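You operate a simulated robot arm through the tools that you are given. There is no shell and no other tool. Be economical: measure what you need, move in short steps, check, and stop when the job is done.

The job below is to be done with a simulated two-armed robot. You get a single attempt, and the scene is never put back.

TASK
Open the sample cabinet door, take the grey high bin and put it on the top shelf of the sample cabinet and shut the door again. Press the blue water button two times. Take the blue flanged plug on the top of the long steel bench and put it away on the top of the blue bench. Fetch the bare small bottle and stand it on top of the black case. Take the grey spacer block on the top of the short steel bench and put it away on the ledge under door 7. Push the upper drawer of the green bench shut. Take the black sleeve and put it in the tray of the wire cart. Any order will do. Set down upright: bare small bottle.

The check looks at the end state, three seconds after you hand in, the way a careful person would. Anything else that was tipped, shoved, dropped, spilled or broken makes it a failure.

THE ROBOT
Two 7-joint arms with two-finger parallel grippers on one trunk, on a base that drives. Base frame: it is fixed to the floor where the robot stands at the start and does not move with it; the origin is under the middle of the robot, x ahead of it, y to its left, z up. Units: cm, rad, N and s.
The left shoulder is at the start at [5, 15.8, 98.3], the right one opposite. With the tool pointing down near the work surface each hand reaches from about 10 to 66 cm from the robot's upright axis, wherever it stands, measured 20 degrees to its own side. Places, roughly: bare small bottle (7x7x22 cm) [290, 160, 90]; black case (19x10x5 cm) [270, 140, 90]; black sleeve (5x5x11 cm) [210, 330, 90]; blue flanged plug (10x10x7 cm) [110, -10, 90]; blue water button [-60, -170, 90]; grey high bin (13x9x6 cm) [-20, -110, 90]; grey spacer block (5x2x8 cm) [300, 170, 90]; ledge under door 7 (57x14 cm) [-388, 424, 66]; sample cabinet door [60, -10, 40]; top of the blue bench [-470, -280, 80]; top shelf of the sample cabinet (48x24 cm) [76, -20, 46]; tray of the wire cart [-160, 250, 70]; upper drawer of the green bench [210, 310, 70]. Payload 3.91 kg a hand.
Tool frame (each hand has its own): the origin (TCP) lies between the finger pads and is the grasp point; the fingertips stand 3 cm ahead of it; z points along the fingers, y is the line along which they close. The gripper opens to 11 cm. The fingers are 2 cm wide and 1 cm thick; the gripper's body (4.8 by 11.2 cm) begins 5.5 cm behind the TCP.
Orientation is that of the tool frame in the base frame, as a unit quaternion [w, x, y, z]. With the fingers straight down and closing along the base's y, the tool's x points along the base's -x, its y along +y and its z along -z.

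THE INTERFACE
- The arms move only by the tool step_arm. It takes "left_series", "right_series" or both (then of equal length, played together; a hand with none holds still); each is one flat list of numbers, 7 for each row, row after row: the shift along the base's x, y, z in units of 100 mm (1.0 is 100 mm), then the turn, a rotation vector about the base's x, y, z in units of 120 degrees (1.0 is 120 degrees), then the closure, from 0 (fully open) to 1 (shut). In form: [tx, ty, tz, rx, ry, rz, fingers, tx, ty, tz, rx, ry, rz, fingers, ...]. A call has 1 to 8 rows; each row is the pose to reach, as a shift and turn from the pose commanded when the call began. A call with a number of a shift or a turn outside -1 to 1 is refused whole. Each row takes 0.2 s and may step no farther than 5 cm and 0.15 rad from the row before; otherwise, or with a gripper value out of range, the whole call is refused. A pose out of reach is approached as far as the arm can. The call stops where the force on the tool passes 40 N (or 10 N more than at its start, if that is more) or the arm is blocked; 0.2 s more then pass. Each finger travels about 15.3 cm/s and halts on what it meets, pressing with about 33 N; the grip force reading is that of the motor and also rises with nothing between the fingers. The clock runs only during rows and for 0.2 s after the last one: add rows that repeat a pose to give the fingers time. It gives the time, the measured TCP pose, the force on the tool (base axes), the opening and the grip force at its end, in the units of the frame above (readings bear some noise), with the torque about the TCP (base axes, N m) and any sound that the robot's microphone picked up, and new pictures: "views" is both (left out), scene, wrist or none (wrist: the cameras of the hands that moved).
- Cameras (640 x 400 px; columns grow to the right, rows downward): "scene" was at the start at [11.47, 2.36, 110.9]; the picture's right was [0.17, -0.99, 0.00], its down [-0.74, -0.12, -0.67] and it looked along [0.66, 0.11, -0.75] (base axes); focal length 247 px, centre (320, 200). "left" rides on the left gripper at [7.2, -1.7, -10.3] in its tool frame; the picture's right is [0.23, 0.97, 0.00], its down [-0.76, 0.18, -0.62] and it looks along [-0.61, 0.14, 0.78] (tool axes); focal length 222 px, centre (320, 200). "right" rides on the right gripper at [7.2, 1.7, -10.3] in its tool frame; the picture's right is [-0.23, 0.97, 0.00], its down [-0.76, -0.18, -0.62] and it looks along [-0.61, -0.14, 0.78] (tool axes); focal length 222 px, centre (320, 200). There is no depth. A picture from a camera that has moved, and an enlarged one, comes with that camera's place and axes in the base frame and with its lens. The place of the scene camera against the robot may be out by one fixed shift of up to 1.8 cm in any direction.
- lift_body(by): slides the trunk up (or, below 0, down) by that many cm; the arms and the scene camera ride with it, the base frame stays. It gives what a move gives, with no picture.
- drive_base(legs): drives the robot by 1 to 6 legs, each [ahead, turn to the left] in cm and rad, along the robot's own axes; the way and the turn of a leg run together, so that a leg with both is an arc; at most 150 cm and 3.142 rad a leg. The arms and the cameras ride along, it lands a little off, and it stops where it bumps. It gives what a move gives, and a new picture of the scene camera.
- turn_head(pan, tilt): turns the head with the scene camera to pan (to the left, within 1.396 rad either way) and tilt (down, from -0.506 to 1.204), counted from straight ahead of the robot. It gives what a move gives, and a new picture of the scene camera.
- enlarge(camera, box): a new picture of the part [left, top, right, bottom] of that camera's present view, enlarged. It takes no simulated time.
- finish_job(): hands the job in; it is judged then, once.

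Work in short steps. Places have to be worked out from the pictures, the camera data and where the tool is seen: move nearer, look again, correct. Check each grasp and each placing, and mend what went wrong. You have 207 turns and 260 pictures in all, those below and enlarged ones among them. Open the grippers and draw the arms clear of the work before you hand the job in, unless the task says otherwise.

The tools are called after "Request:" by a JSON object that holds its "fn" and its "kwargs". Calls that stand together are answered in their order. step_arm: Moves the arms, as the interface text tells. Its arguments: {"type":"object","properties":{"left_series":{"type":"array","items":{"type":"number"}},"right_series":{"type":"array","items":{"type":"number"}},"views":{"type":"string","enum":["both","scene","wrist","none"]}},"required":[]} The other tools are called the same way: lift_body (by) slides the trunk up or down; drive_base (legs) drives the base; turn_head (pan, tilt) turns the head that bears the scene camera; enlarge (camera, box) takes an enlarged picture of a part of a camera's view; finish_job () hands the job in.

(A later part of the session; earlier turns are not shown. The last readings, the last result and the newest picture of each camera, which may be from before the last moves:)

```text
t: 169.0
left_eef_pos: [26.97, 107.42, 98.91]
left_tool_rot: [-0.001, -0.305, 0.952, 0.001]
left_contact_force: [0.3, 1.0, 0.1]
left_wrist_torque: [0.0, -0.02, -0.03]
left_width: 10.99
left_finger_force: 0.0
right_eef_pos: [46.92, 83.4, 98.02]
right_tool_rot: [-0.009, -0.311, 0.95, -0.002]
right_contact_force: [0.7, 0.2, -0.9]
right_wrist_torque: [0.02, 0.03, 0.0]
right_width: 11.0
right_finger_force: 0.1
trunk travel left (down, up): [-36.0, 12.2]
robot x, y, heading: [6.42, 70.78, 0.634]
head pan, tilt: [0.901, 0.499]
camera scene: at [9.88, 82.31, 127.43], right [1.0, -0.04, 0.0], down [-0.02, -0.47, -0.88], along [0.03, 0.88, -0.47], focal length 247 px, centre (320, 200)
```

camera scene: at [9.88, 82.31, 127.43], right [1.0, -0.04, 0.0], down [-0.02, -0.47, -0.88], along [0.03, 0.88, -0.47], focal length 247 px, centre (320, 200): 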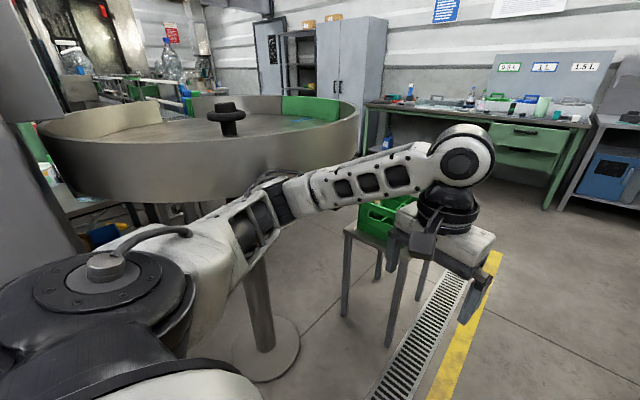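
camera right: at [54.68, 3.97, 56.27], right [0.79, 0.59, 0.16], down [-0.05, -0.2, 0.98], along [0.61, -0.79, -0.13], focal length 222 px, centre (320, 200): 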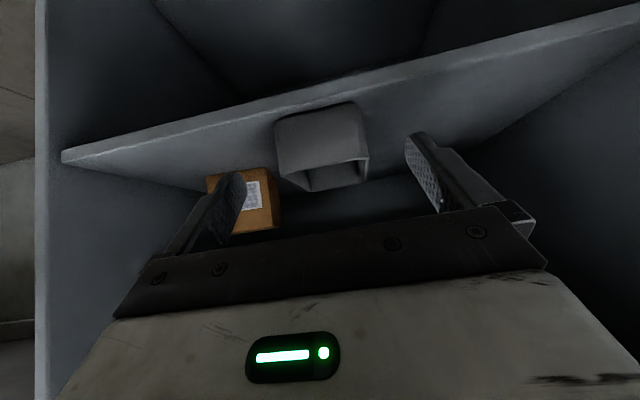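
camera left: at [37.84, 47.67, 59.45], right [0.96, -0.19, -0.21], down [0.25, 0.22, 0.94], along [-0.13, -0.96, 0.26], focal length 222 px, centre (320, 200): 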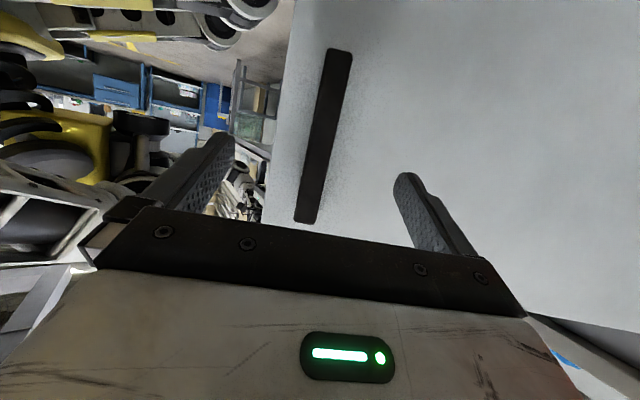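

The left elbow is next to the turntable. Turn away from it, move toward the middle of the aisle, then go along.

Request:
{"fn": "drive_base", "kwargs": {"legs": [[0, -1.0], [34, 0], [0, 1.14]]}}

```text
t: 169.7
left_eef_pos: [27.06, 107.47, 98.76]
left_tool_rot: [-0.001, -0.302, 0.953, -0.001]
left_contact_force: [0.4, -0.3, 0.6]
left_wrist_torque: [0.01, 0.01, -0.01]
left_width: 11.01
left_finger_force: 0.1
right_eef_pos: [46.75, 83.61, 97.96]
right_tool_rot: [-0.009, -0.31, 0.951, -0.004]
right_contact_force: [0.1, 0.6, -0.1]
right_wrist_torque: [-0.01, 0.01, -0.04]
right_width: 11.01
right_finger_force: 0.0
trunk travel left (down, up): [-36.0, 12.2]
robot x, y, heading: [6.26, 70.52, 0.625]
head pan, tilt: [0.901, 0.499]
stopped in leg 1: the robot was blocked; the commanded pose is now the measured one
camera scene: at [9.85, 82.36, 127.43], right [1.0, -0.04, 0.0], down [-0.02, -0.47, -0.88], along [0.04, 0.88, -0.47], focal length 247 px, centre (320, 200)
```

scene: 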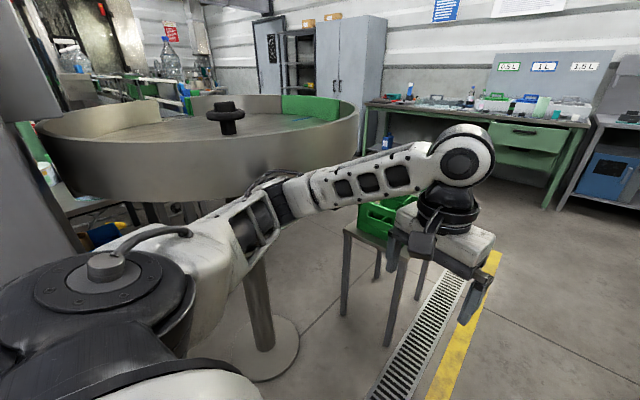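

Turning is blocked by the contact; back up first.

Request:
{"fn": "drive_base", "kwargs": {"legs": [[-12, 0]]}}

```text
t: 170.9
left_eef_pos: [17.23, 101.14, 98.6]
left_tool_rot: [0.0, -0.302, 0.953, -0.004]
left_contact_force: [-0.5, -0.4, 0.4]
left_wrist_torque: [0.02, -0.04, 0.03]
left_width: 10.98
left_finger_force: 0.3
right_eef_pos: [36.97, 77.13, 98.08]
right_tool_rot: [-0.009, -0.309, 0.951, -0.007]
right_contact_force: [0.2, 0.4, 0.4]
right_wrist_torque: [0.03, 0.03, 0.02]
right_width: 11.01
right_finger_force: 0.1
trunk travel left (down, up): [-36.0, 12.2]
robot x, y, heading: [-3.52, 63.72, 0.622]
head pan, tilt: [0.901, 0.499]
camera scene: at [-0.06, 76.22, 127.34], right [1.0, -0.04, 0.0], down [-0.02, -0.48, -0.88], along [0.04, 0.88, -0.48], focal length 247 px, centre (320, 200)
```

scene: 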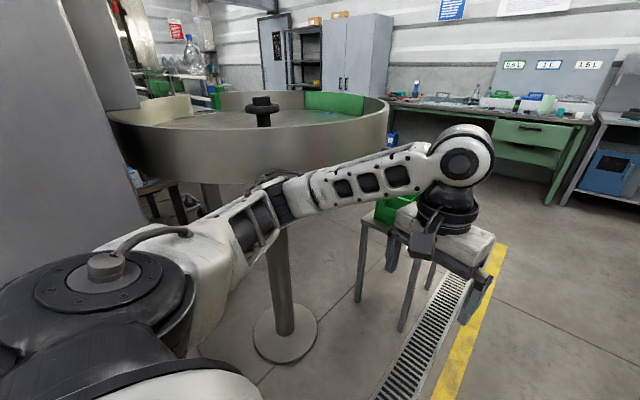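

Free. Now turn right, advance to the aisle middle, and turn back.

Request:
{"fn": "drive_base", "kwargs": {"legs": [[0, -0.9], [40, 0], [0, 1.05]]}}

```text
t: 178.4
left_eef_pos: [49.1, 94.2, 98.7]
left_tool_rot: [-0.001, -0.388, 0.921, -0.005]
left_contact_force: [0.1, -0.6, 0.3]
left_wrist_torque: [0.02, 0.01, 0.01]
left_width: 10.98
left_finger_force: 0.1
right_eef_pos: [72.87, 74.08, 97.97]
right_tool_rot: [-0.009, -0.395, 0.919, -0.009]
right_contact_force: [0.7, -0.2, -0.2]
right_wrist_torque: [-0.04, 0.01, -0.02]
right_width: 11.01
right_finger_force: 0.0
trunk travel left (down, up): [-36.0, 12.2]
robot x, y, heading: [35.67, 53.99, 0.808]
head pan, tilt: [0.901, 0.499]
camera scene: at [36.9, 66.66, 127.34], right [0.99, 0.14, 0.0], down [0.07, -0.47, -0.88], along [-0.12, 0.87, -0.48], focal length 247 px, centre (320, 200)
```

scene: 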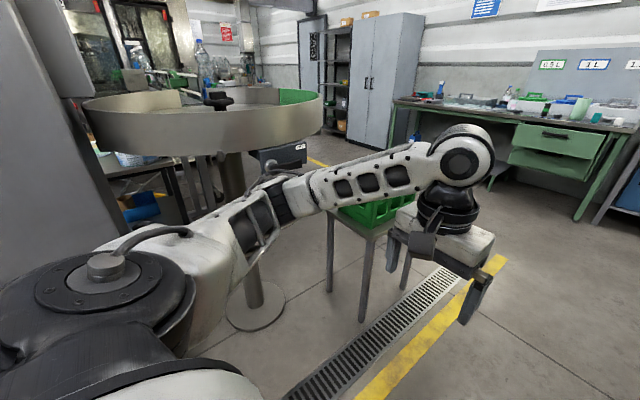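

Now in the aisle. Drive along it.

Request:
{"fn": "turn_head", "kwargs": {"pan": 0, "tilt": 0.4}}

Request:
{"fn": "drive_base", "kwargs": {"legs": [[0, -0.03], [95, 0], [90, 0]]}}

```text
t: 179.6
left_eef_pos: [49.28, 94.26, 98.59]
left_tool_rot: [0.0, -0.389, 0.921, -0.005]
left_contact_force: [0.1, 0.1, 0.6]
left_wrist_torque: [-0.03, 0.02, -0.03]
left_width: 11.0
left_finger_force: 0.2
right_eef_pos: [73.02, 74.13, 97.89]
right_tool_rot: [-0.009, -0.396, 0.918, -0.008]
right_contact_force: [0.1, 0.9, 0.1]
right_wrist_torque: [-0.01, -0.02, -0.01]
right_width: 10.98
right_finger_force: 0.1
trunk travel left (down, up): [-36.0, 12.2]
robot x, y, heading: [35.46, 53.62, 0.808]
head pan, tilt: [0.0, 0.4]
camera scene: at [44.56, 64.35, 128.25], right [0.72, -0.69, 0.0], down [-0.27, -0.28, -0.92], along [0.64, 0.67, -0.39], focal length 247 px, centre (320, 200)
```

scene: 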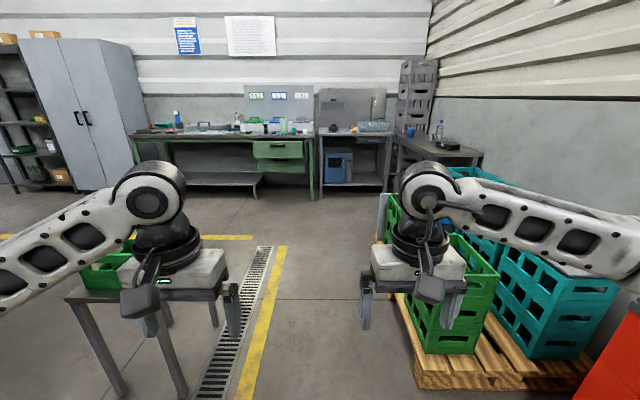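

```text
t: 189.3
left_eef_pos: [183.99, 222.48, 98.64]
left_tool_rot: [0.0, -0.371, 0.929, -0.005]
left_contact_force: [0.7, 0.2, -0.3]
left_wrist_torque: [0.01, 0.0, -0.02]
left_width: 11.0
left_finger_force: 0.1
right_eef_pos: [206.99, 201.37, 98.09]
right_tool_rot: [-0.01, -0.377, 0.926, -0.008]
right_contact_force: [-0.8, -0.2, -0.1]
right_wrist_torque: [0.01, 0.02, 0.0]
right_width: 10.99
right_finger_force: 0.0
trunk travel left (down, up): [-36.0, 12.2]
robot x, y, heading: [168.78, 182.51, 0.774]
head pan, tilt: [0.0, 0.4]
camera scene: at [178.19, 192.68, 128.25], right [0.7, -0.72, 0.0], down [-0.28, -0.27, -0.92], along [0.66, 0.64, -0.39], focal length 247 px, centre (320, 200)
```

scene: 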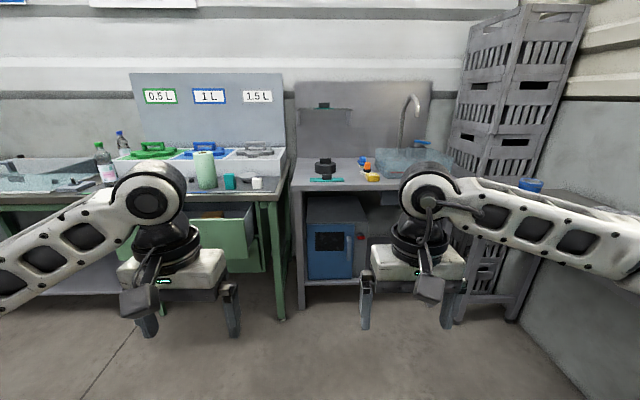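

Close to the far benches. Look right toward the short steel bench.

Request:
{"fn": "turn_head", "kwargs": {"pan": -0.95, "tilt": 0.45}}

Request:
{"fn": "turn_head", "kwargs": {"pan": 0.45, "tilt": 0.45}}

```text
t: 190.5
left_eef_pos: [183.95, 222.32, 98.61]
left_tool_rot: [-0.001, -0.37, 0.929, -0.005]
left_contact_force: [0.5, -0.1, -0.4]
left_wrist_torque: [-0.02, 0.0, -0.02]
left_width: 11.01
left_finger_force: 0.1
right_eef_pos: [207.04, 201.44, 97.99]
right_tool_rot: [-0.009, -0.377, 0.926, -0.009]
right_contact_force: [-0.1, -0.2, 0.4]
right_wrist_torque: [0.04, 0.0, -0.01]
right_width: 10.97
right_finger_force: 0.1
trunk travel left (down, up): [-36.0, 12.2]
robot x, y, heading: [168.82, 182.11, 0.77]
head pan, tilt: [-0.949, 0.45]
camera scene: at [180.58, 184.59, 127.78], right [-0.18, -0.98, 0.0], down [-0.43, 0.08, -0.9], along [0.89, -0.16, -0.44], focal length 247 px, centre (320, 200)
```

scene: 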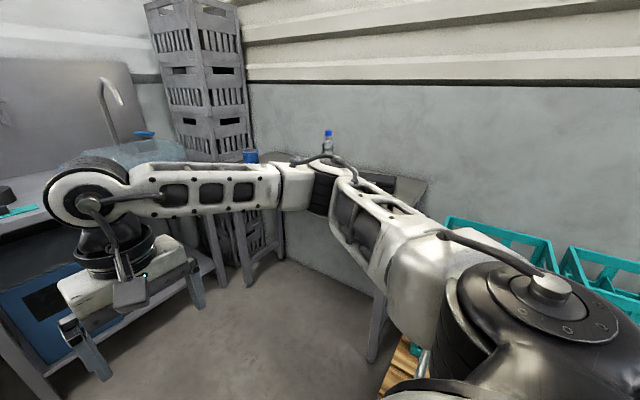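

```text
t: 192.0
left_eef_pos: [183.96, 222.2, 98.64]
left_tool_rot: [0.0, -0.371, 0.929, -0.005]
left_contact_force: [0.6, 0.1, 0.0]
left_wrist_torque: [0.01, 0.05, -0.01]
left_width: 11.0
left_finger_force: 0.0
right_eef_pos: [207.0, 201.38, 98.05]
right_tool_rot: [-0.01, -0.377, 0.926, -0.008]
right_contact_force: [-0.2, 0.5, 0.3]
right_wrist_torque: [0.0, 0.01, 0.02]
right_width: 11.0
right_finger_force: 0.1
trunk travel left (down, up): [-36.0, 12.2]
robot x, y, heading: [168.67, 182.38, 0.768]
head pan, tilt: [0.45, 0.45]
camera scene: at [174.69, 194.85, 127.78], right [0.94, -0.34, 0.0], down [-0.15, -0.41, -0.9], along [0.31, 0.85, -0.44], focal length 247 px, centre (320, 200)
```

scene: 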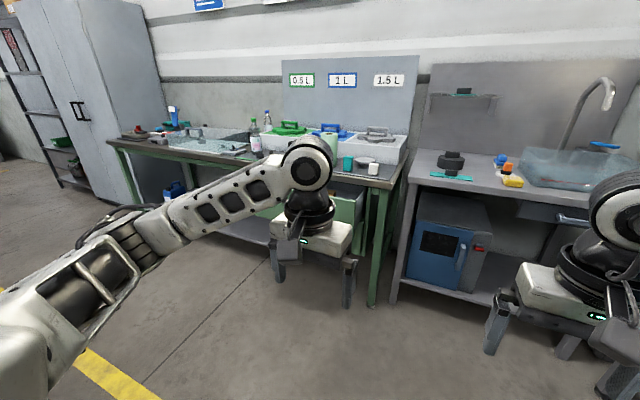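

The green bench front is at l≈380. Drive to stand in front of the short steel bench.

Request:
{"fn": "turn_head", "kwargs": {"pan": 0, "tilt": 0.6}}

Request:
{"fn": "drive_base", "kwargs": {"legs": [[0, -0.358], [60, 0], [0, -1.197]]}}

```text
t: 192.9
left_eef_pos: [183.95, 222.4, 98.51]
left_tool_rot: [0.0, -0.37, 0.929, -0.005]
left_contact_force: [-0.5, 0.1, -0.2]
left_wrist_torque: [0.0, 0.02, 0.03]
left_width: 10.98
left_finger_force: 0.0
right_eef_pos: [207.01, 201.34, 97.99]
right_tool_rot: [-0.009, -0.378, 0.926, -0.009]
right_contact_force: [0.0, 0.6, -0.7]
right_wrist_torque: [-0.01, 0.02, 0.02]
right_width: 10.97
right_finger_force: 0.0
trunk travel left (down, up): [-36.0, 12.2]
robot x, y, heading: [169.13, 182.33, 0.765]
head pan, tilt: [0.0, 0.6]
camera scene: at [177.87, 192.38, 126.43], right [0.7, -0.72, 0.0], down [-0.41, -0.39, -0.83], along [0.59, 0.58, -0.56], focal length 247 px, centre (320, 200)
```

scene: 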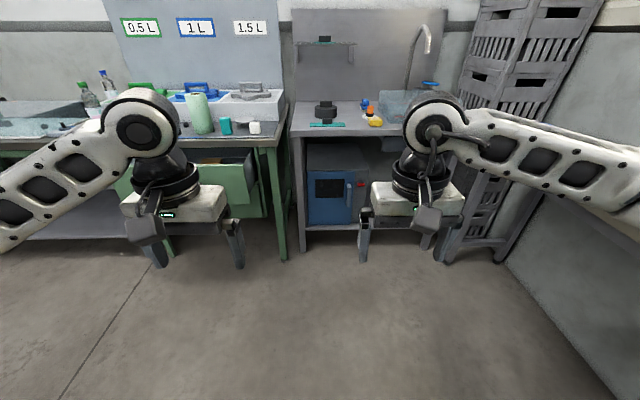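

```text
t: 200.4
left_eef_pos: [264.73, 192.07, 98.59]
left_tool_rot: [-0.004, 0.384, 0.923, -0.003]
left_contact_force: [0.0, -0.1, 0.3]
left_wrist_torque: [0.03, 0.04, -0.01]
left_width: 11.02
left_finger_force: 0.0
right_eef_pos: [244.34, 168.66, 98.02]
right_tool_rot: [-0.012, 0.378, 0.926, 0.0]
right_contact_force: [-0.1, 0.2, -0.4]
right_wrist_torque: [0.01, 0.01, 0.02]
right_width: 11.02
right_finger_force: 0.1
trunk travel left (down, up): [-36.0, 12.2]
robot x, y, heading: [224.78, 206.1, -0.772]
head pan, tilt: [0.0, 0.6]
camera scene: at [233.32, 198.24, 126.43], right [-0.7, -0.71, 0.0], down [-0.4, 0.4, -0.83], along [0.59, -0.58, -0.56], focal length 247 px, centre (320, 200)
```

scene: 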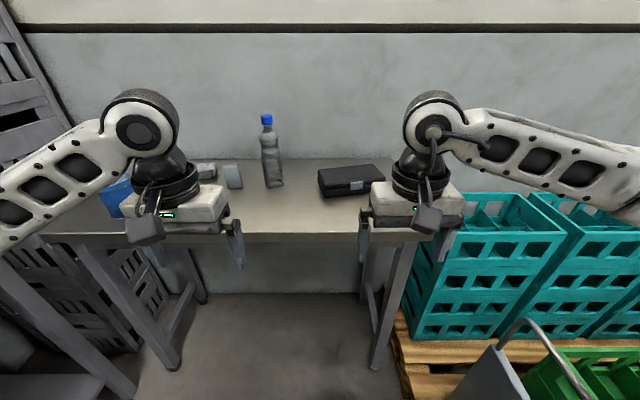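

The bare bottle, black case and grey blocks are visible. Enlarge.

Request:
{"fn": "enlarge", "kwargs": {"camera": "scene", "box": [150, 90, 410, 250]}}

```text
2.46 times, centred on (280, 170) of scene
camera zoom: at [233.32, 198.24, 126.43], right [-0.7, -0.71, 0.0], down [-0.4, 0.4, -0.83], along [0.59, -0.58, -0.56], focal length 609 px, centre (418, 274)
```

zoom: 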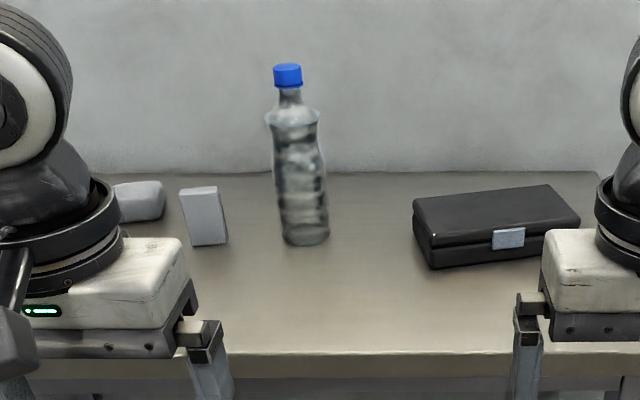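

Bench front edge f≈69; bottle at f≈94, l≈321; case around l≈296; block upright at l≈334. Drive 17 cm closer and pitch the left hand forward.

Request:
{"fn": "drive_base", "kwargs": {"legs": [[17, -0.013]]}}

Request:
{"fn": "step_arm", "kwargs": {"left_series": [0.03, -0.03, 0.05, -0.0505, -0.0505, 0, 0, 0.06, -0.06, 0.1, -0.101, -0.101, 0, 0, 0.09, -0.09, 0.15, -0.1515, -0.1515, 0, 0, 0.12, -0.12, 0.15, -0.202, -0.202, 0, 0, 0.15, -0.15, 0.1, -0.2525, -0.2525, 0, 0, 0.18, -0.18, 0.05, -0.303, -0.303, 0, 0, 0.21, -0.21, 0, -0.3535, -0.3535, 0, 0], "views": "both"}}

```text
t: 201.9
left_eef_pos: [276.6, 179.73, 98.51]
left_tool_rot: [-0.004, 0.389, 0.921, -0.003]
left_contact_force: [0.1, 0.3, -0.2]
left_wrist_torque: [0.03, 0.0, -0.04]
left_width: 11.0
left_finger_force: 0.2
right_eef_pos: [255.85, 156.65, 98.05]
right_tool_rot: [-0.012, 0.382, 0.924, 0.001]
right_contact_force: [0.4, 0.0, 0.6]
right_wrist_torque: [0.0, 0.0, 0.0]
right_width: 10.99
right_finger_force: 0.1
trunk travel left (down, up): [-36.0, 12.2]
robot x, y, heading: [236.26, 194.56, -0.786]
head pan, tilt: [0.0, 0.6]
camera scene: at [245.16, 186.32, 126.42], right [-0.71, -0.71, 0.0], down [-0.4, 0.4, -0.82], along [0.58, -0.58, -0.57], focal length 247 px, centre (320, 200)
```

scene: 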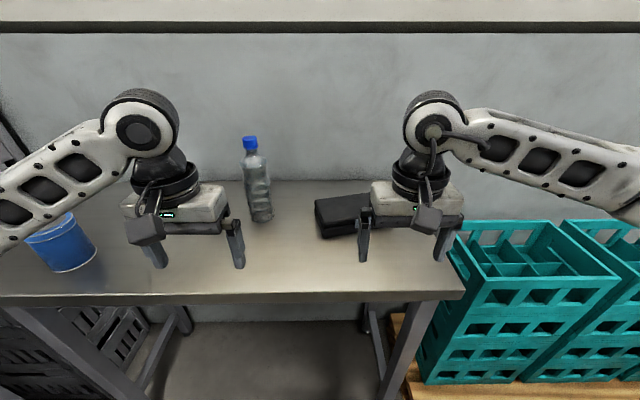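

```text
t: 203.5
left_eef_pos: [279.17, 176.91, 98.35]
left_tool_rot: [0.46, 0.339, 0.798, -0.191]
left_contact_force: [0.1, 0.7, 0.4]
left_wrist_torque: [-0.01, 0.0, 0.03]
left_width: 11.0
left_finger_force: 0.0
left hand out of reach, approached as far as the arm can: row 6, 7
right_eef_pos: [255.78, 156.45, 98.18]
right_tool_rot: [-0.012, 0.383, 0.924, 0.0]
right_contact_force: [-0.5, 0.5, 0.2]
right_wrist_torque: [-0.03, -0.02, -0.01]
right_width: 10.97
right_finger_force: 0.0
trunk travel left (down, up): [-36.0, 12.2]
robot x, y, heading: [236.0, 194.16, -0.789]
head pan, tilt: [0.0, 0.6]
camera scene: at [245.13, 186.37, 126.43], right [-0.71, -0.71, 0.0], down [-0.4, 0.4, -0.83], along [0.58, -0.58, -0.56], focal length 247 px, centre (320, 200)
camera left: at [269.11, 184.64, 97.37], right [0.62, 0.76, -0.19], down [0.01, 0.23, 0.97], along [0.78, -0.61, 0.13], focal length 222 px, centre (320, 200)
```

scene: 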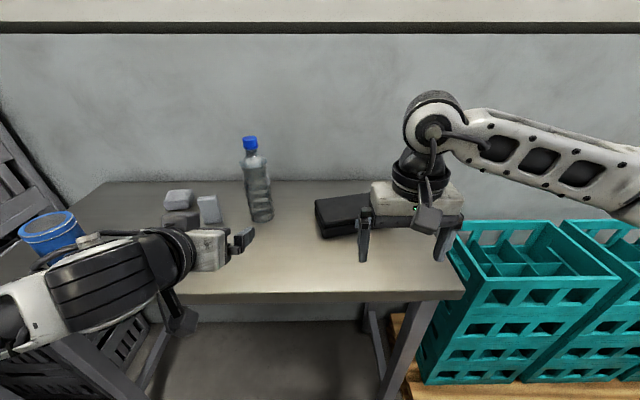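
left: 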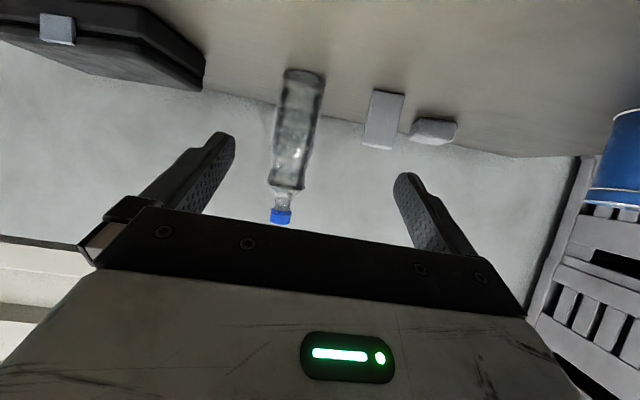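

Bottle located at f≈94, l≈319.5. Approach horizontally at mid-height.

Request:
{"fn": "step_arm", "kwargs": {"left_series": [0.12, -0.23, -0.1, 0, 0, 0, 0, 0.25, -0.46, -0.2, 0, 0, 0, 0, 0.37, -0.69, -0.3, 0, 0, 0, 0, 0.5, -0.92, -0.33, 0, 0, 0, 0], "views": "wrist"}}

```text
t: 204.5
left_eef_pos: [284.27, 167.55, 95.2]
left_tool_rot: [0.46, 0.339, 0.798, -0.191]
left_contact_force: [-0.4, 0.7, 0.2]
left_wrist_torque: [0.01, -0.02, 0.01]
left_width: 11.0
left_finger_force: 0.1
right_eef_pos: [255.92, 156.52, 97.91]
right_tool_rot: [-0.012, 0.382, 0.924, 0.0]
right_contact_force: [0.4, 0.1, 0.4]
right_wrist_torque: [-0.03, -0.02, 0.01]
right_width: 11.01
right_finger_force: 0.1
trunk travel left (down, up): [-36.0, 12.2]
robot x, y, heading: [236.04, 194.2, -0.789]
head pan, tilt: [0.0, 0.6]
camera left: at [274.22, 175.33, 94.2], right [0.62, 0.76, -0.19], down [0.01, 0.23, 0.97], along [0.79, -0.61, 0.13], focal length 222 px, centre (320, 200)
```

left: 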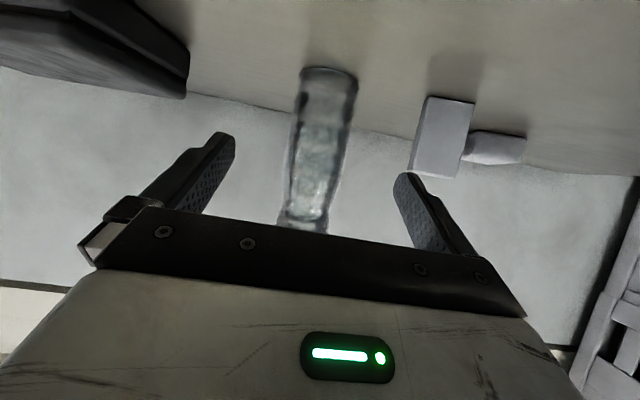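

Centred. Advance 11 cm and close.

Request:
{"fn": "step_arm", "kwargs": {"left_series": [0.2, -0.2, 0, 0, 0, 0, 0, 0.4, -0.4, 0, 0, 0, 0, 0, 0.6, -0.6, 0, 0, 0, 0, 0, 0.77, -0.77, 0, 0, 0, 0, 0, 0.77, -0.77, 0, 0, 0, 0, 0.5, 0.77, -0.77, 0, 0, 0, 0, 0.8, 0.77, -0.77, 0, 0, 0, 0, 0.8], "views": "both"}}

```text
t: 206.1
left_eef_pos: [292.04, 159.97, 95.12]
left_tool_rot: [0.46, 0.339, 0.798, -0.191]
left_contact_force: [0.7, 0.3, 0.9]
left_wrist_torque: [-0.11, -0.07, 0.06]
left_width: 6.39
left_finger_force: 32.7
right_eef_pos: [255.89, 156.59, 97.91]
right_tool_rot: [-0.012, 0.382, 0.924, 0.001]
right_contact_force: [-0.1, -0.1, 0.5]
right_wrist_torque: [0.01, 0.02, 0.0]
right_width: 10.98
right_finger_force: 0.1
trunk travel left (down, up): [-36.0, 12.2]
robot x, y, heading: [236.3, 194.08, -0.788]
head pan, tilt: [0.0, 0.6]
camera scene: at [245.15, 186.35, 126.43], right [-0.71, -0.71, 0.0], down [-0.4, 0.4, -0.82], along [0.58, -0.58, -0.57], focal length 247 px, centre (320, 200)
camera left: at [282.03, 167.74, 94.03], right [0.62, 0.76, -0.19], down [0.01, 0.23, 0.97], along [0.79, -0.61, 0.13], focal length 222 px, centre (320, 200)
```

scene: 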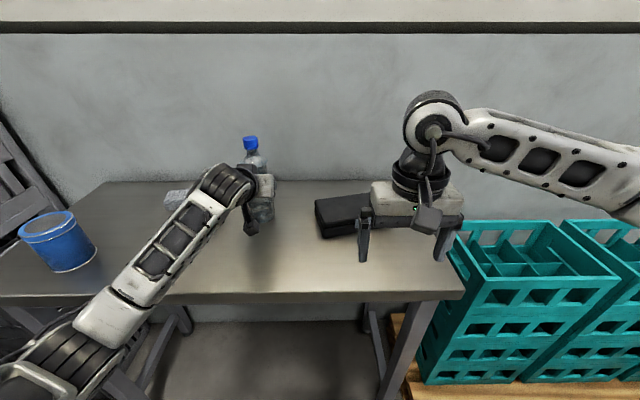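
left: 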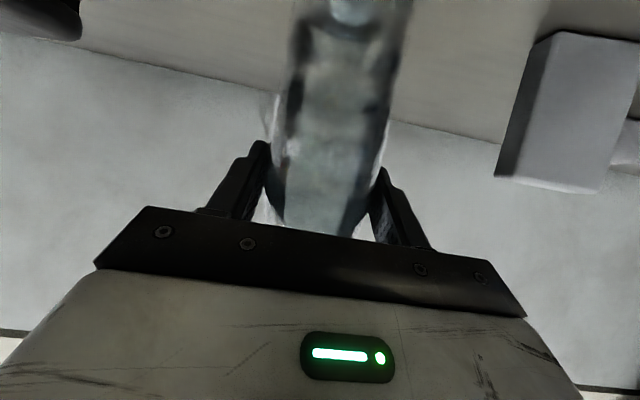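

Gripped at 6.4 cm. Lift straight up and move the right hand out of the way.

Request:
{"fn": "step_arm", "kwargs": {"left_series": [0, 0, 0.2, 0, 0, 0, 0.8, 0, 0, 0.4, 0, 0, 0, 0.8, 0, 0, 0.7, 0, 0, 0, 0.8, 0, 0, 1.0, 0, 0, 0, 0.8], "right_series": [-0.25, -0.1, 0, 0, 0, 0, 0, -0.5, -0.2, 0, 0, 0, 0, 0, -0.75, -0.3, 0, 0, 0, 0, 0, -1.0, -0.4, 0, 0, 0, 0, 0], "views": "both"}}

Request:
{"fn": "enlarge", "kwargs": {"camera": "scene", "box": [200, 100, 460, 260]}}

```text
t: 207.1
left_eef_pos: [292.08, 159.96, 105.01]
left_tool_rot: [0.459, 0.34, 0.799, -0.19]
left_contact_force: [-0.6, 0.2, -5.0]
left_wrist_torque: [0.01, 0.03, 0.02]
left_width: 6.37
left_finger_force: 33.3
right_eef_pos: [245.81, 152.51, 98.04]
right_tool_rot: [-0.012, 0.382, 0.924, 0.0]
right_contact_force: [-0.2, 0.4, 0.4]
right_wrist_torque: [0.01, 0.06, 0.04]
right_width: 10.99
right_finger_force: 0.0
trunk travel left (down, up): [-36.0, 12.2]
robot x, y, heading: [236.24, 194.11, -0.784]
head pan, tilt: [0.0, 0.6]
camera scene: at [245.12, 186.33, 126.42], right [-0.71, -0.71, 0.0], down [-0.4, 0.4, -0.83], along [0.58, -0.58, -0.56], focal length 247 px, centre (320, 200)
camera right: at [242.05, 158.76, 108.31], right [0.85, 0.53, -0.01], down [0.43, -0.67, 0.61], along [0.31, -0.52, -0.79], focal length 222 px, centre (320, 200)
camera left: at [282.02, 167.76, 104.06], right [0.62, 0.76, -0.19], down [0.01, 0.23, 0.97], along [0.78, -0.61, 0.13], focal length 222 px, centre (320, 200)
```

scene: 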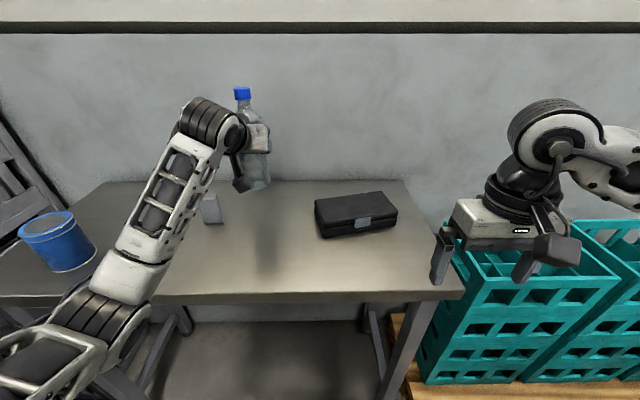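
right: 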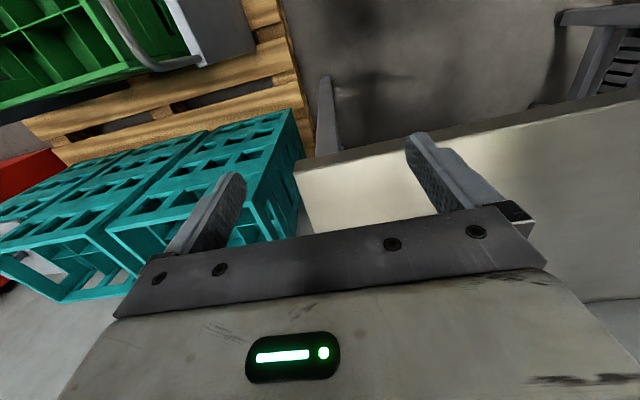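
left: 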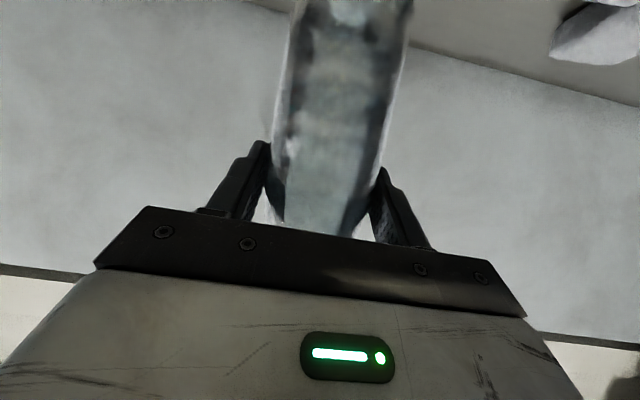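

```text
2.46 times, centred on (330, 180) of scene
camera zoom: at [245.12, 186.33, 126.42], right [-0.71, -0.71, 0.0], down [-0.4, 0.4, -0.83], along [0.58, -0.58, -0.56], focal length 609 px, centre (295, 249)
```

zoom: 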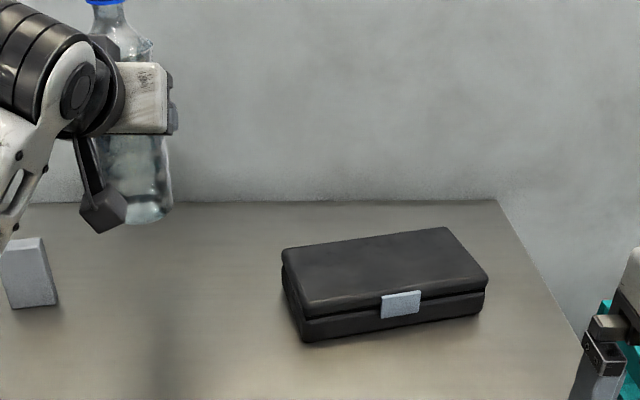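

Case top centre measured at f≈92.3, l≈296.3 in the same camera in which the bottle is at f≈94.3, l≈320. Move the bottle by (−2, −23.8).

Request:
{"fn": "step_arm", "kwargs": {"left_series": [-0.23, -0.19, 0, 0, 0, 0, 0.8, -0.46, -0.39, 0, 0, 0, 0, 0.8, -0.69, -0.58, 0, 0, 0, 0, 0.8, -0.91, -0.77, 0, 0, 0, 0, 0.8], "views": "none"}}

Request:
{"fn": "step_arm", "kwargs": {"left_series": [-0.23, -0.19, 0, 0, 0, 0, 0.8, -0.46, -0.39, 0, 0, 0, 0, 0.8, -0.69, -0.58, 0, 0, 0, 0, 0.8, -0.91, -0.77, 0, 0, 0, 0, 0.8], "views": "both"}}

Request:
{"fn": "enlarge", "kwargs": {"camera": "scene", "box": [220, 100, 480, 260]}}

```text
t: 208.1
left_eef_pos: [283.0, 152.18, 105.08]
left_tool_rot: [0.46, 0.339, 0.798, -0.191]
left_contact_force: [-0.6, 0.4, -5.1]
left_wrist_torque: [0.05, 0.0, -0.01]
left_width: 6.37
left_finger_force: 33.0
right_eef_pos: [245.68, 152.62, 97.99]
right_tool_rot: [-0.013, 0.382, 0.924, 0.001]
right_contact_force: [0.3, -0.7, 0.4]
right_wrist_torque: [0.04, 0.03, -0.05]
right_width: 11.02
right_finger_force: 0.0
trunk travel left (down, up): [-36.0, 12.2]
robot x, y, heading: [236.59, 194.75, -0.787]
head pan, tilt: [0.0, 0.6]
```

```text
t: 209.1
left_eef_pos: [273.83, 144.46, 105.13]
left_tool_rot: [0.46, 0.339, 0.798, -0.19]
left_contact_force: [0.6, -0.9, -5.3]
left_wrist_torque: [0.05, 0.03, 0.01]
left_width: 6.38
left_finger_force: 33.3
right_eef_pos: [245.82, 152.57, 98.08]
right_tool_rot: [-0.013, 0.382, 0.924, 0.0]
right_contact_force: [-0.9, 0.3, -0.9]
right_wrist_torque: [0.01, 0.0, -0.02]
right_width: 10.98
right_finger_force: 0.0
trunk travel left (down, up): [-36.0, 12.2]
robot x, y, heading: [236.57, 194.31, -0.786]
head pan, tilt: [0.0, 0.6]
camera scene: at [245.15, 186.3, 126.42], right [-0.71, -0.71, 0.0], down [-0.4, 0.4, -0.82], along [0.58, -0.58, -0.57], focal length 247 px, centre (320, 200)
camera left: at [263.77, 152.31, 104.16], right [0.62, 0.76, -0.19], down [0.02, 0.23, 0.97], along [0.79, -0.61, 0.13], focal length 222 px, centre (320, 200)
```

scene: 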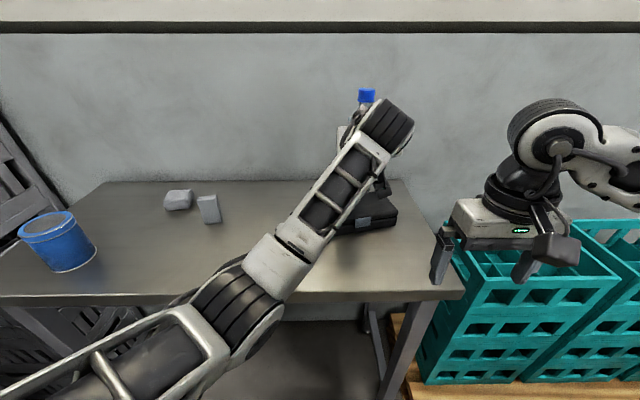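
left: 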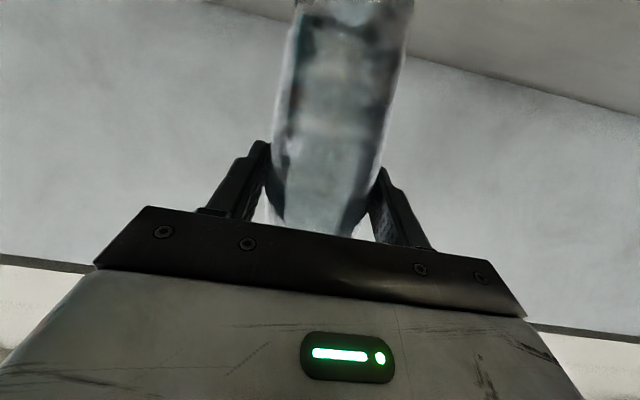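

```text
2.46 times, centred on (350, 180) of scene
camera zoom: at [245.15, 186.3, 126.42], right [-0.71, -0.71, 0.0], down [-0.4, 0.4, -0.82], along [0.58, -0.58, -0.57], focal length 609 px, centre (246, 249)
```

zoom: 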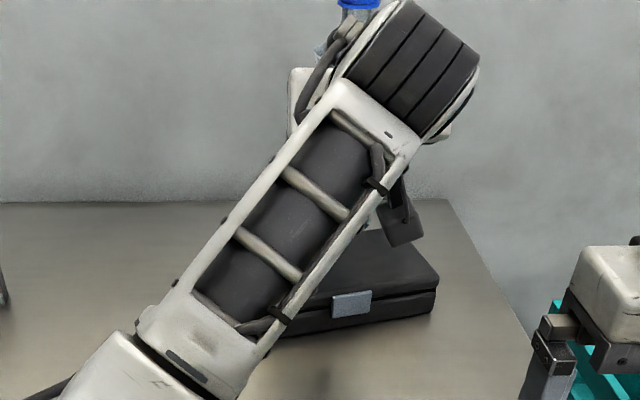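

My view is blocked by the forearm; pitch the right hand forward so its camera sees bottle and case.

Request:
{"fn": "step_arm", "kwargs": {"right_series": [0, 0, 0, -0.0505, -0.0505, 0, 0, 0, 0, 0, -0.101, -0.101, 0, 0, 0, 0, 0, -0.1515, -0.1515, 0, 0, 0, 0, 0, -0.202, -0.202, 0, 0, 0, 0, 0, -0.2525, -0.2525, 0, 0, 0, 0, 0, -0.303, -0.303, 0, 0], "views": "wrist"}}

```text
t: 210.5
left_eef_pos: [273.79, 144.45, 105.02]
left_tool_rot: [0.46, 0.339, 0.798, -0.191]
left_contact_force: [0.1, 0.7, -5.2]
left_wrist_torque: [0.04, -0.01, 0.01]
left_width: 6.37
left_finger_force: 33.2
right_eef_pos: [249.33, 148.8, 97.58]
right_tool_rot: [0.391, 0.347, 0.837, -0.166]
right_contact_force: [-0.1, 0.5, -0.5]
right_wrist_torque: [0.01, 0.0, 0.01]
right_width: 11.02
right_finger_force: 0.1
right hand out of reach, approached as far as the arm can: row 4, 5, 6
trunk travel left (down, up): [-36.0, 12.2]
robot x, y, heading: [236.29, 194.32, -0.783]
head pan, tilt: [0.0, 0.6]
camera right: at [241.81, 158.89, 98.4], right [0.8, 0.58, 0.17], down [-0.11, -0.13, 0.99], along [0.6, -0.8, -0.03], focal length 222 px, centre (320, 200)
```

right: 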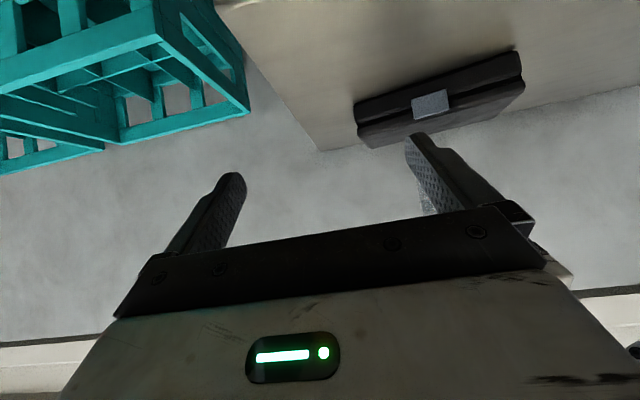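

Both cameras agree on the case (centre f≈92.4). Shift back 0.5 cm and lower slowly.

Request:
{"fn": "step_arm", "kwargs": {"left_series": [-0.04, 0.04, -0.1, 0, 0, 0, 0.8, -0.04, 0.04, -0.25, 0, 0, 0, 0.8, -0.04, 0.04, -0.38, 0, 0, 0, 0.8, -0.04, 0.04, -0.44, 0, 0, 0, 0.8], "views": "wrist"}}

Request:
{"fn": "enlarge", "kwargs": {"camera": "right", "box": [320, 0, 640, 200]}}

```text
t: 211.5
left_eef_pos: [273.9, 145.1, 100.64]
left_tool_rot: [0.462, 0.336, 0.799, -0.187]
left_contact_force: [-0.7, -0.7, -4.4]
left_wrist_torque: [0.03, 0.01, -0.01]
left_width: 6.37
left_finger_force: 32.5
right_eef_pos: [249.4, 148.77, 97.46]
right_tool_rot: [0.389, 0.347, 0.837, -0.166]
right_contact_force: [0.2, 0.2, -0.4]
right_wrist_torque: [-0.02, -0.01, -0.01]
right_width: 11.0
right_finger_force: 0.1
trunk travel left (down, up): [-36.0, 12.2]
robot x, y, heading: [235.89, 194.79, -0.783]
head pan, tilt: [0.0, 0.6]
camera left: at [263.8, 152.82, 99.55], right [0.61, 0.77, -0.18], down [0.01, 0.23, 0.97], along [0.79, -0.6, 0.13], focal length 222 px, centre (320, 200)
```

left: 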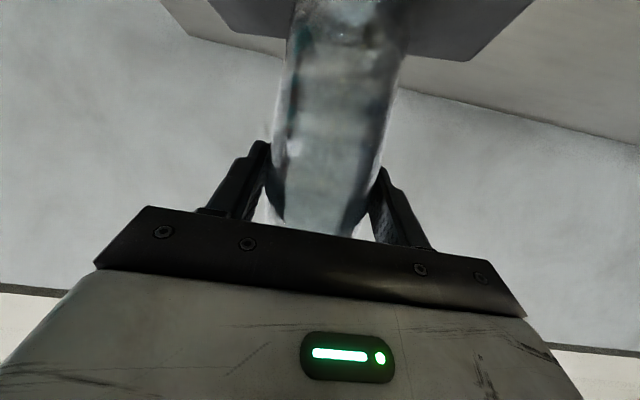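

```text
2.00 times, centred on (480, 100) of right
camera zoom: at [241.81, 158.91, 98.41], right [0.8, 0.58, 0.17], down [-0.11, -0.13, 0.99], along [0.59, -0.8, -0.04], focal length 444 px, centre (0, 400)
```

zoom: 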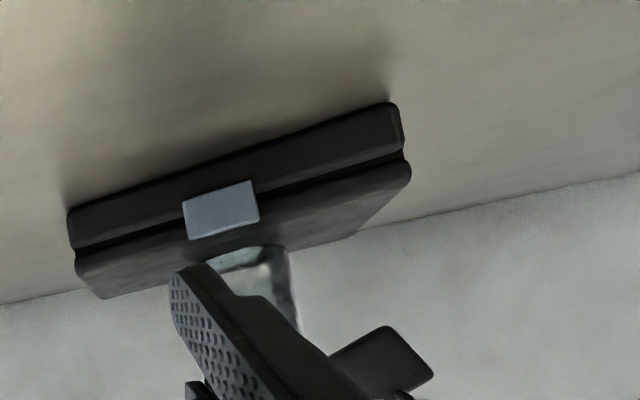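

Case position agrees in all cameras; the bottle stands over its middle. Lower until contact.

Request:
{"fn": "step_arm", "kwargs": {"left_series": [0, 0, -0.02, 0, 0, 0, 0.8, 0, 0, -0.04, 0, 0, 0, 0.8, 0, 0, -0.055, 0, 0, 0, 0.8, 0, 0, -0.07, 0, 0, 0, 0.8], "views": "none"}}

```text
t: 212.5
left_eef_pos: [273.87, 145.1, 100.05]
left_tool_rot: [0.465, 0.337, 0.797, -0.188]
left_contact_force: [2.1, 0.5, 1.2]
left_wrist_torque: [0.0, -0.02, 0.02]
left_width: 6.38
left_finger_force: 32.6
right_eef_pos: [249.38, 148.84, 97.64]
right_tool_rot: [0.389, 0.347, 0.837, -0.166]
right_contact_force: [-0.1, -0.9, 0.3]
right_wrist_torque: [-0.01, 0.01, -0.03]
right_width: 11.01
right_finger_force: 0.0
trunk travel left (down, up): [-36.0, 12.2]
robot x, y, heading: [236.35, 194.56, -0.783]
head pan, tilt: [0.0, 0.6]
```

Weight is carried by the case (force rose from −5 to +1 N). Open and back straight out.

Request:
{"fn": "step_arm", "kwargs": {"left_series": [0, 0, 0, 0, 0, 0, 0.4, 0, 0, 0, 0, 0, 0, 0.2, 0, 0, 0, 0, 0, 0, 0, 0, 0, 0, 0, 0, 0, 0, -0.15, 0.15, 0, 0, 0, 0, 0, -0.35, 0.35, 0, 0, 0, 0, 0, -0.6, 0.6, 0, 0, 0, 0, 0, -0.85, 0.85, 0, 0, 0, 0, 0], "views": "both"}}

Request:
{"fn": "enlarge", "kwargs": {"camera": "left", "box": [160, 0, 480, 200]}}

```text
t: 214.3
left_eef_pos: [264.48, 153.32, 100.05]
left_tool_rot: [0.459, 0.339, 0.798, -0.192]
left_contact_force: [0.6, 0.5, 0.1]
left_wrist_torque: [-0.01, 0.01, -0.03]
left_width: 11.0
left_finger_force: 0.0
right_eef_pos: [249.41, 148.81, 97.58]
right_tool_rot: [0.389, 0.347, 0.837, -0.166]
right_contact_force: [0.1, 0.3, -0.3]
right_wrist_torque: [0.01, 0.01, 0.01]
right_width: 11.01
right_finger_force: 0.0
trunk travel left (down, up): [-36.0, 12.2]
robot x, y, heading: [236.53, 194.34, -0.791]
head pan, tilt: [0.0, 0.6]
camera scene: at [245.11, 186.37, 126.44], right [-0.71, -0.71, 0.0], down [-0.4, 0.4, -0.83], along [0.58, -0.58, -0.56], focal length 247 px, centre (320, 200)
camera left: at [254.4, 161.17, 99.12], right [0.62, 0.76, -0.19], down [0.02, 0.23, 0.97], along [0.78, -0.61, 0.13], focal length 222 px, centre (320, 200)
```

scene: 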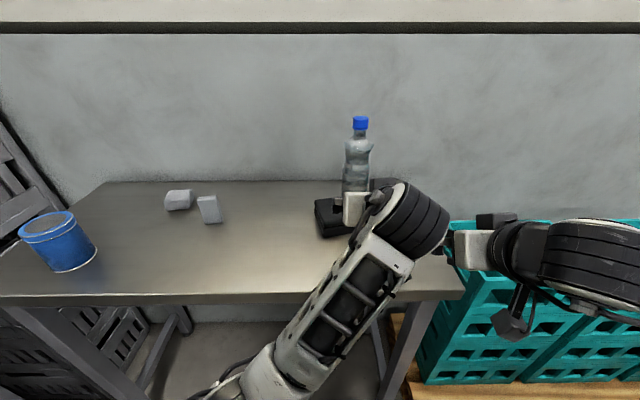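
left: 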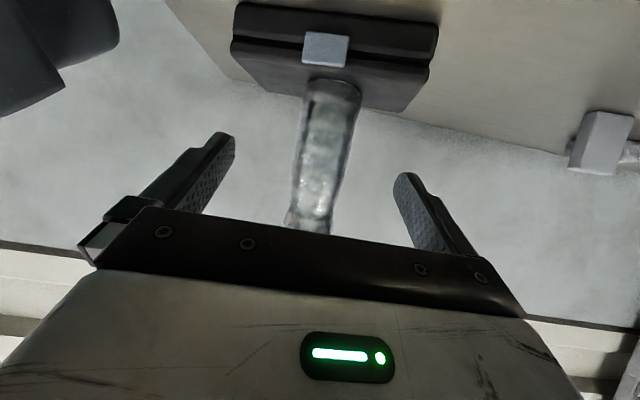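

```text
2.00 times, centred on (320, 100) of left
camera zoom: at [254.4, 161.17, 99.12], right [0.62, 0.76, -0.19], down [0.02, 0.23, 0.97], along [0.78, -0.61, 0.13], focal length 444 px, centre (320, 400)
```

zoom: 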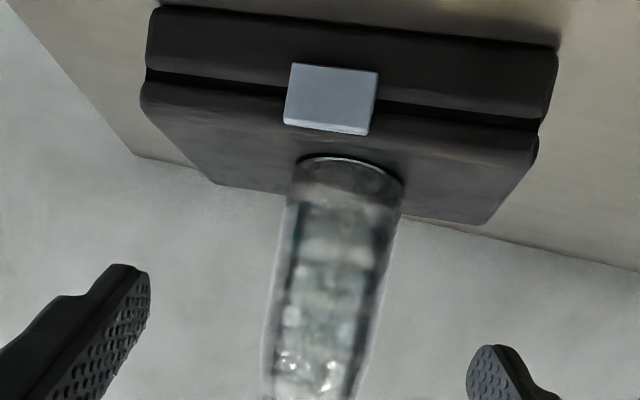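

Bottle stands upright in the middle of the case. Move the left hand over to the grey spacer block.

Request:
{"fn": "step_arm", "kwargs": {"left_series": [-0.1, 0.1, 0, 0, 0, 0, 0, 0.15, 0.35, 0, 0, 0, 0, 0, 0.4, 0.6, 0, 0, 0, 0, 0, 0.6, 0.8, 0, 0, 0, 0, 0, 0.8, 1.0, 0, 0, 0, 0, 0], "views": "none"}}

Request:
{"fn": "step_arm", "kwargs": {"left_series": [0.25, 0.25, 0, 0, 0, 0, 0, 0.5, 0.5, 0, 0, 0, 0, 0, 0.75, 0.75, 0, 0, 0, 0, 0, 1.0, 1.0, 0, 0, 0, 0, 0], "views": "wrist"}}

```text
t: 215.7
left_eef_pos: [273.24, 162.69, 103.89]
left_tool_rot: [0.492, 0.328, 0.779, -0.209]
left_contact_force: [-0.1, 0.5, 0.7]
left_wrist_torque: [0.02, 0.03, -0.03]
left_width: 10.99
left_finger_force: 0.0
right_eef_pos: [249.45, 148.86, 97.57]
right_tool_rot: [0.389, 0.347, 0.837, -0.167]
right_contact_force: [-0.7, 0.5, 0.1]
right_wrist_torque: [0.02, 0.01, 0.0]
right_width: 10.99
right_finger_force: 0.1
trunk travel left (down, up): [-36.0, 12.2]
robot x, y, heading: [235.94, 194.38, -0.786]
head pan, tilt: [0.0, 0.6]
stopped in row 5 (left hand): the arm was blocked; the commanded pose is now the measured one
```

```text
t: 216.7
left_eef_pos: [283.2, 172.8, 103.81]
left_tool_rot: [0.491, 0.329, 0.779, -0.209]
left_contact_force: [-0.8, -0.2, -0.6]
left_wrist_torque: [-0.01, 0.06, -0.01]
left_width: 11.01
left_finger_force: 0.0
right_eef_pos: [249.42, 148.76, 97.52]
right_tool_rot: [0.389, 0.348, 0.837, -0.167]
right_contact_force: [-0.5, -0.3, 0.1]
right_wrist_torque: [0.04, 0.03, 0.0]
right_width: 11.0
right_finger_force: 0.2
trunk travel left (down, up): [-36.0, 12.2]
robot x, y, heading: [236.2, 194.29, -0.785]
head pan, tilt: [0.0, 0.6]
camera left: at [273.19, 180.5, 101.8], right [0.63, 0.75, -0.21], down [-0.03, 0.29, 0.96], along [0.78, -0.6, 0.21], focal length 222 px, centre (320, 200)
```

left: 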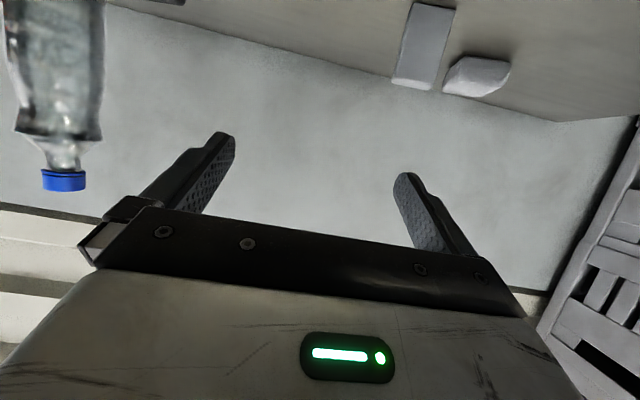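

Block front face at f≈91, l≈331.6, facing me. Line up in front of it with a steeper pitch and narrower opening.

Request:
{"fn": "step_arm", "kwargs": {"left_series": [0.2, 0.13, -0.25, 0.022, 0.022, 0, 0.25, 0.4, 0.26, -0.5, 0.044, 0.044, 0, 0.25, 0.6, 0.39, -0.75, 0.066, 0.066, 0, 0.25, 0.79, 0.51, -1.0, 0.088, 0.088, 0, 0.25], "views": "none"}}

Request:
{"fn": "step_arm", "kwargs": {"left_series": [0, 0, -0.15, 0.02, 0.02, 0, 0.25, 0, 0, -0.3, 0.04, 0.04, 0, 0.25], "views": "both"}}

```text
t: 217.7
left_eef_pos: [291.1, 177.7, 93.82]
left_tool_rot: [0.386, 0.352, 0.837, -0.166]
left_contact_force: [-0.2, -0.4, 0.2]
left_wrist_torque: [-0.05, 0.0, 0.01]
left_width: 8.25
left_finger_force: 0.2
right_eef_pos: [249.36, 148.74, 97.6]
right_tool_rot: [0.39, 0.347, 0.837, -0.166]
right_contact_force: [-0.4, -0.2, 0.0]
right_wrist_torque: [0.0, -0.02, -0.04]
right_width: 11.0
right_finger_force: 0.0
trunk travel left (down, up): [-36.0, 12.2]
robot x, y, heading: [236.35, 194.53, -0.788]
head pan, tilt: [0.0, 0.6]
```

```text
t: 218.3
left_eef_pos: [291.22, 177.75, 90.62]
left_tool_rot: [0.333, 0.361, 0.859, -0.146]
left_contact_force: [0.0, 0.1, 0.6]
left_wrist_torque: [0.01, 0.03, 0.0]
left_width: 8.24
left_finger_force: 0.0
right_eef_pos: [249.42, 148.83, 97.5]
right_tool_rot: [0.389, 0.348, 0.837, -0.166]
right_contact_force: [0.3, 0.1, -0.1]
right_wrist_torque: [-0.04, 0.01, 0.02]
right_width: 11.02
right_finger_force: 0.0
trunk travel left (down, up): [-36.0, 12.2]
robot x, y, heading: [236.07, 194.36, -0.791]
head pan, tilt: [0.0, 0.6]
camera scene: at [245.14, 186.36, 126.43], right [-0.71, -0.71, 0.0], down [-0.4, 0.4, -0.83], along [0.58, -0.58, -0.56], focal length 247 px, centre (320, 200)
camera left: at [281.36, 185.36, 93.47], right [0.58, 0.8, -0.16], down [0.23, 0.03, 0.97], along [0.78, -0.6, -0.16], focal length 222 px, centre (320, 200)
```

scene: 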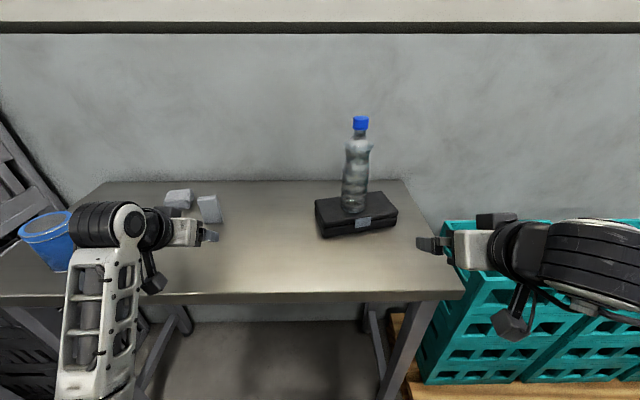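
left: 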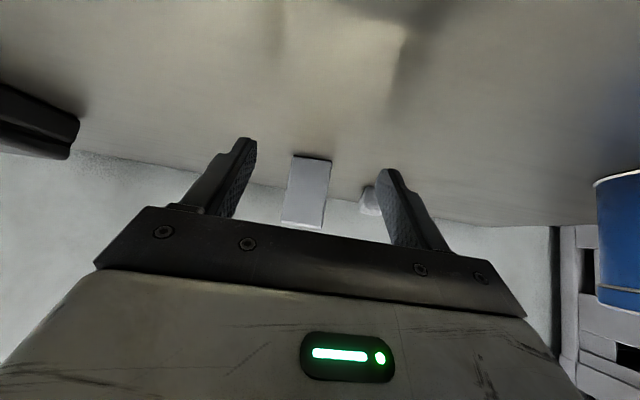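

Aligned. Advance 12 cm and close on the block.

Request:
{"fn": "step_arm", "kwargs": {"left_series": [0.22, -0.22, 0, 0, 0, 0, 0.25, 0.44, -0.44, 0, 0, 0, 0, 0.25, 0.66, -0.66, 0, 0, 0, 0, 0.25, 0.87, -0.87, 0, 0, 0, 0, 0.25, 0.87, -0.87, 0, 0, 0, 0, 0.6, 0.87, -0.87, 0, 0, 0, 0, 0.9, 0.87, -0.87, 0, 0, 0, 0, 0.9], "views": "wrist"}}

```text
t: 219.9
left_eef_pos: [299.9, 169.21, 90.8]
left_tool_rot: [0.335, 0.36, 0.859, -0.146]
left_contact_force: [1.1, 0.0, 0.9]
left_wrist_torque: [0.03, -0.04, -0.05]
left_width: 4.59
left_finger_force: 33.3
right_eef_pos: [249.36, 148.88, 97.56]
right_tool_rot: [0.389, 0.348, 0.836, -0.167]
right_contact_force: [0.4, 0.1, -0.5]
right_wrist_torque: [-0.03, -0.01, 0.02]
right_width: 11.01
right_finger_force: 0.0
trunk travel left (down, up): [-36.0, 12.2]
robot x, y, heading: [236.19, 194.82, -0.785]
head pan, tilt: [0.0, 0.6]
camera left: at [289.98, 176.75, 93.52], right [0.58, 0.8, -0.16], down [0.23, 0.03, 0.97], along [0.78, -0.6, -0.16], focal length 222 px, centre (320, 200)
```

left: 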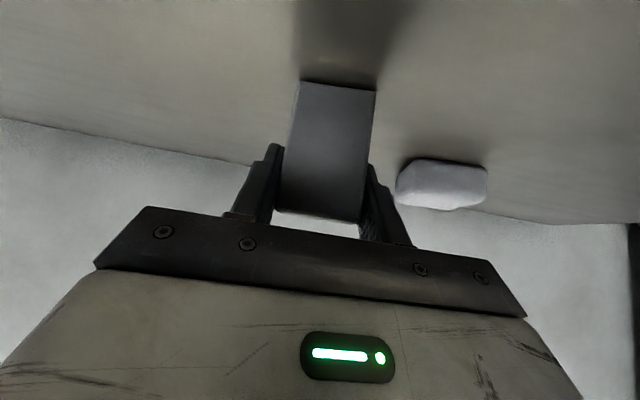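

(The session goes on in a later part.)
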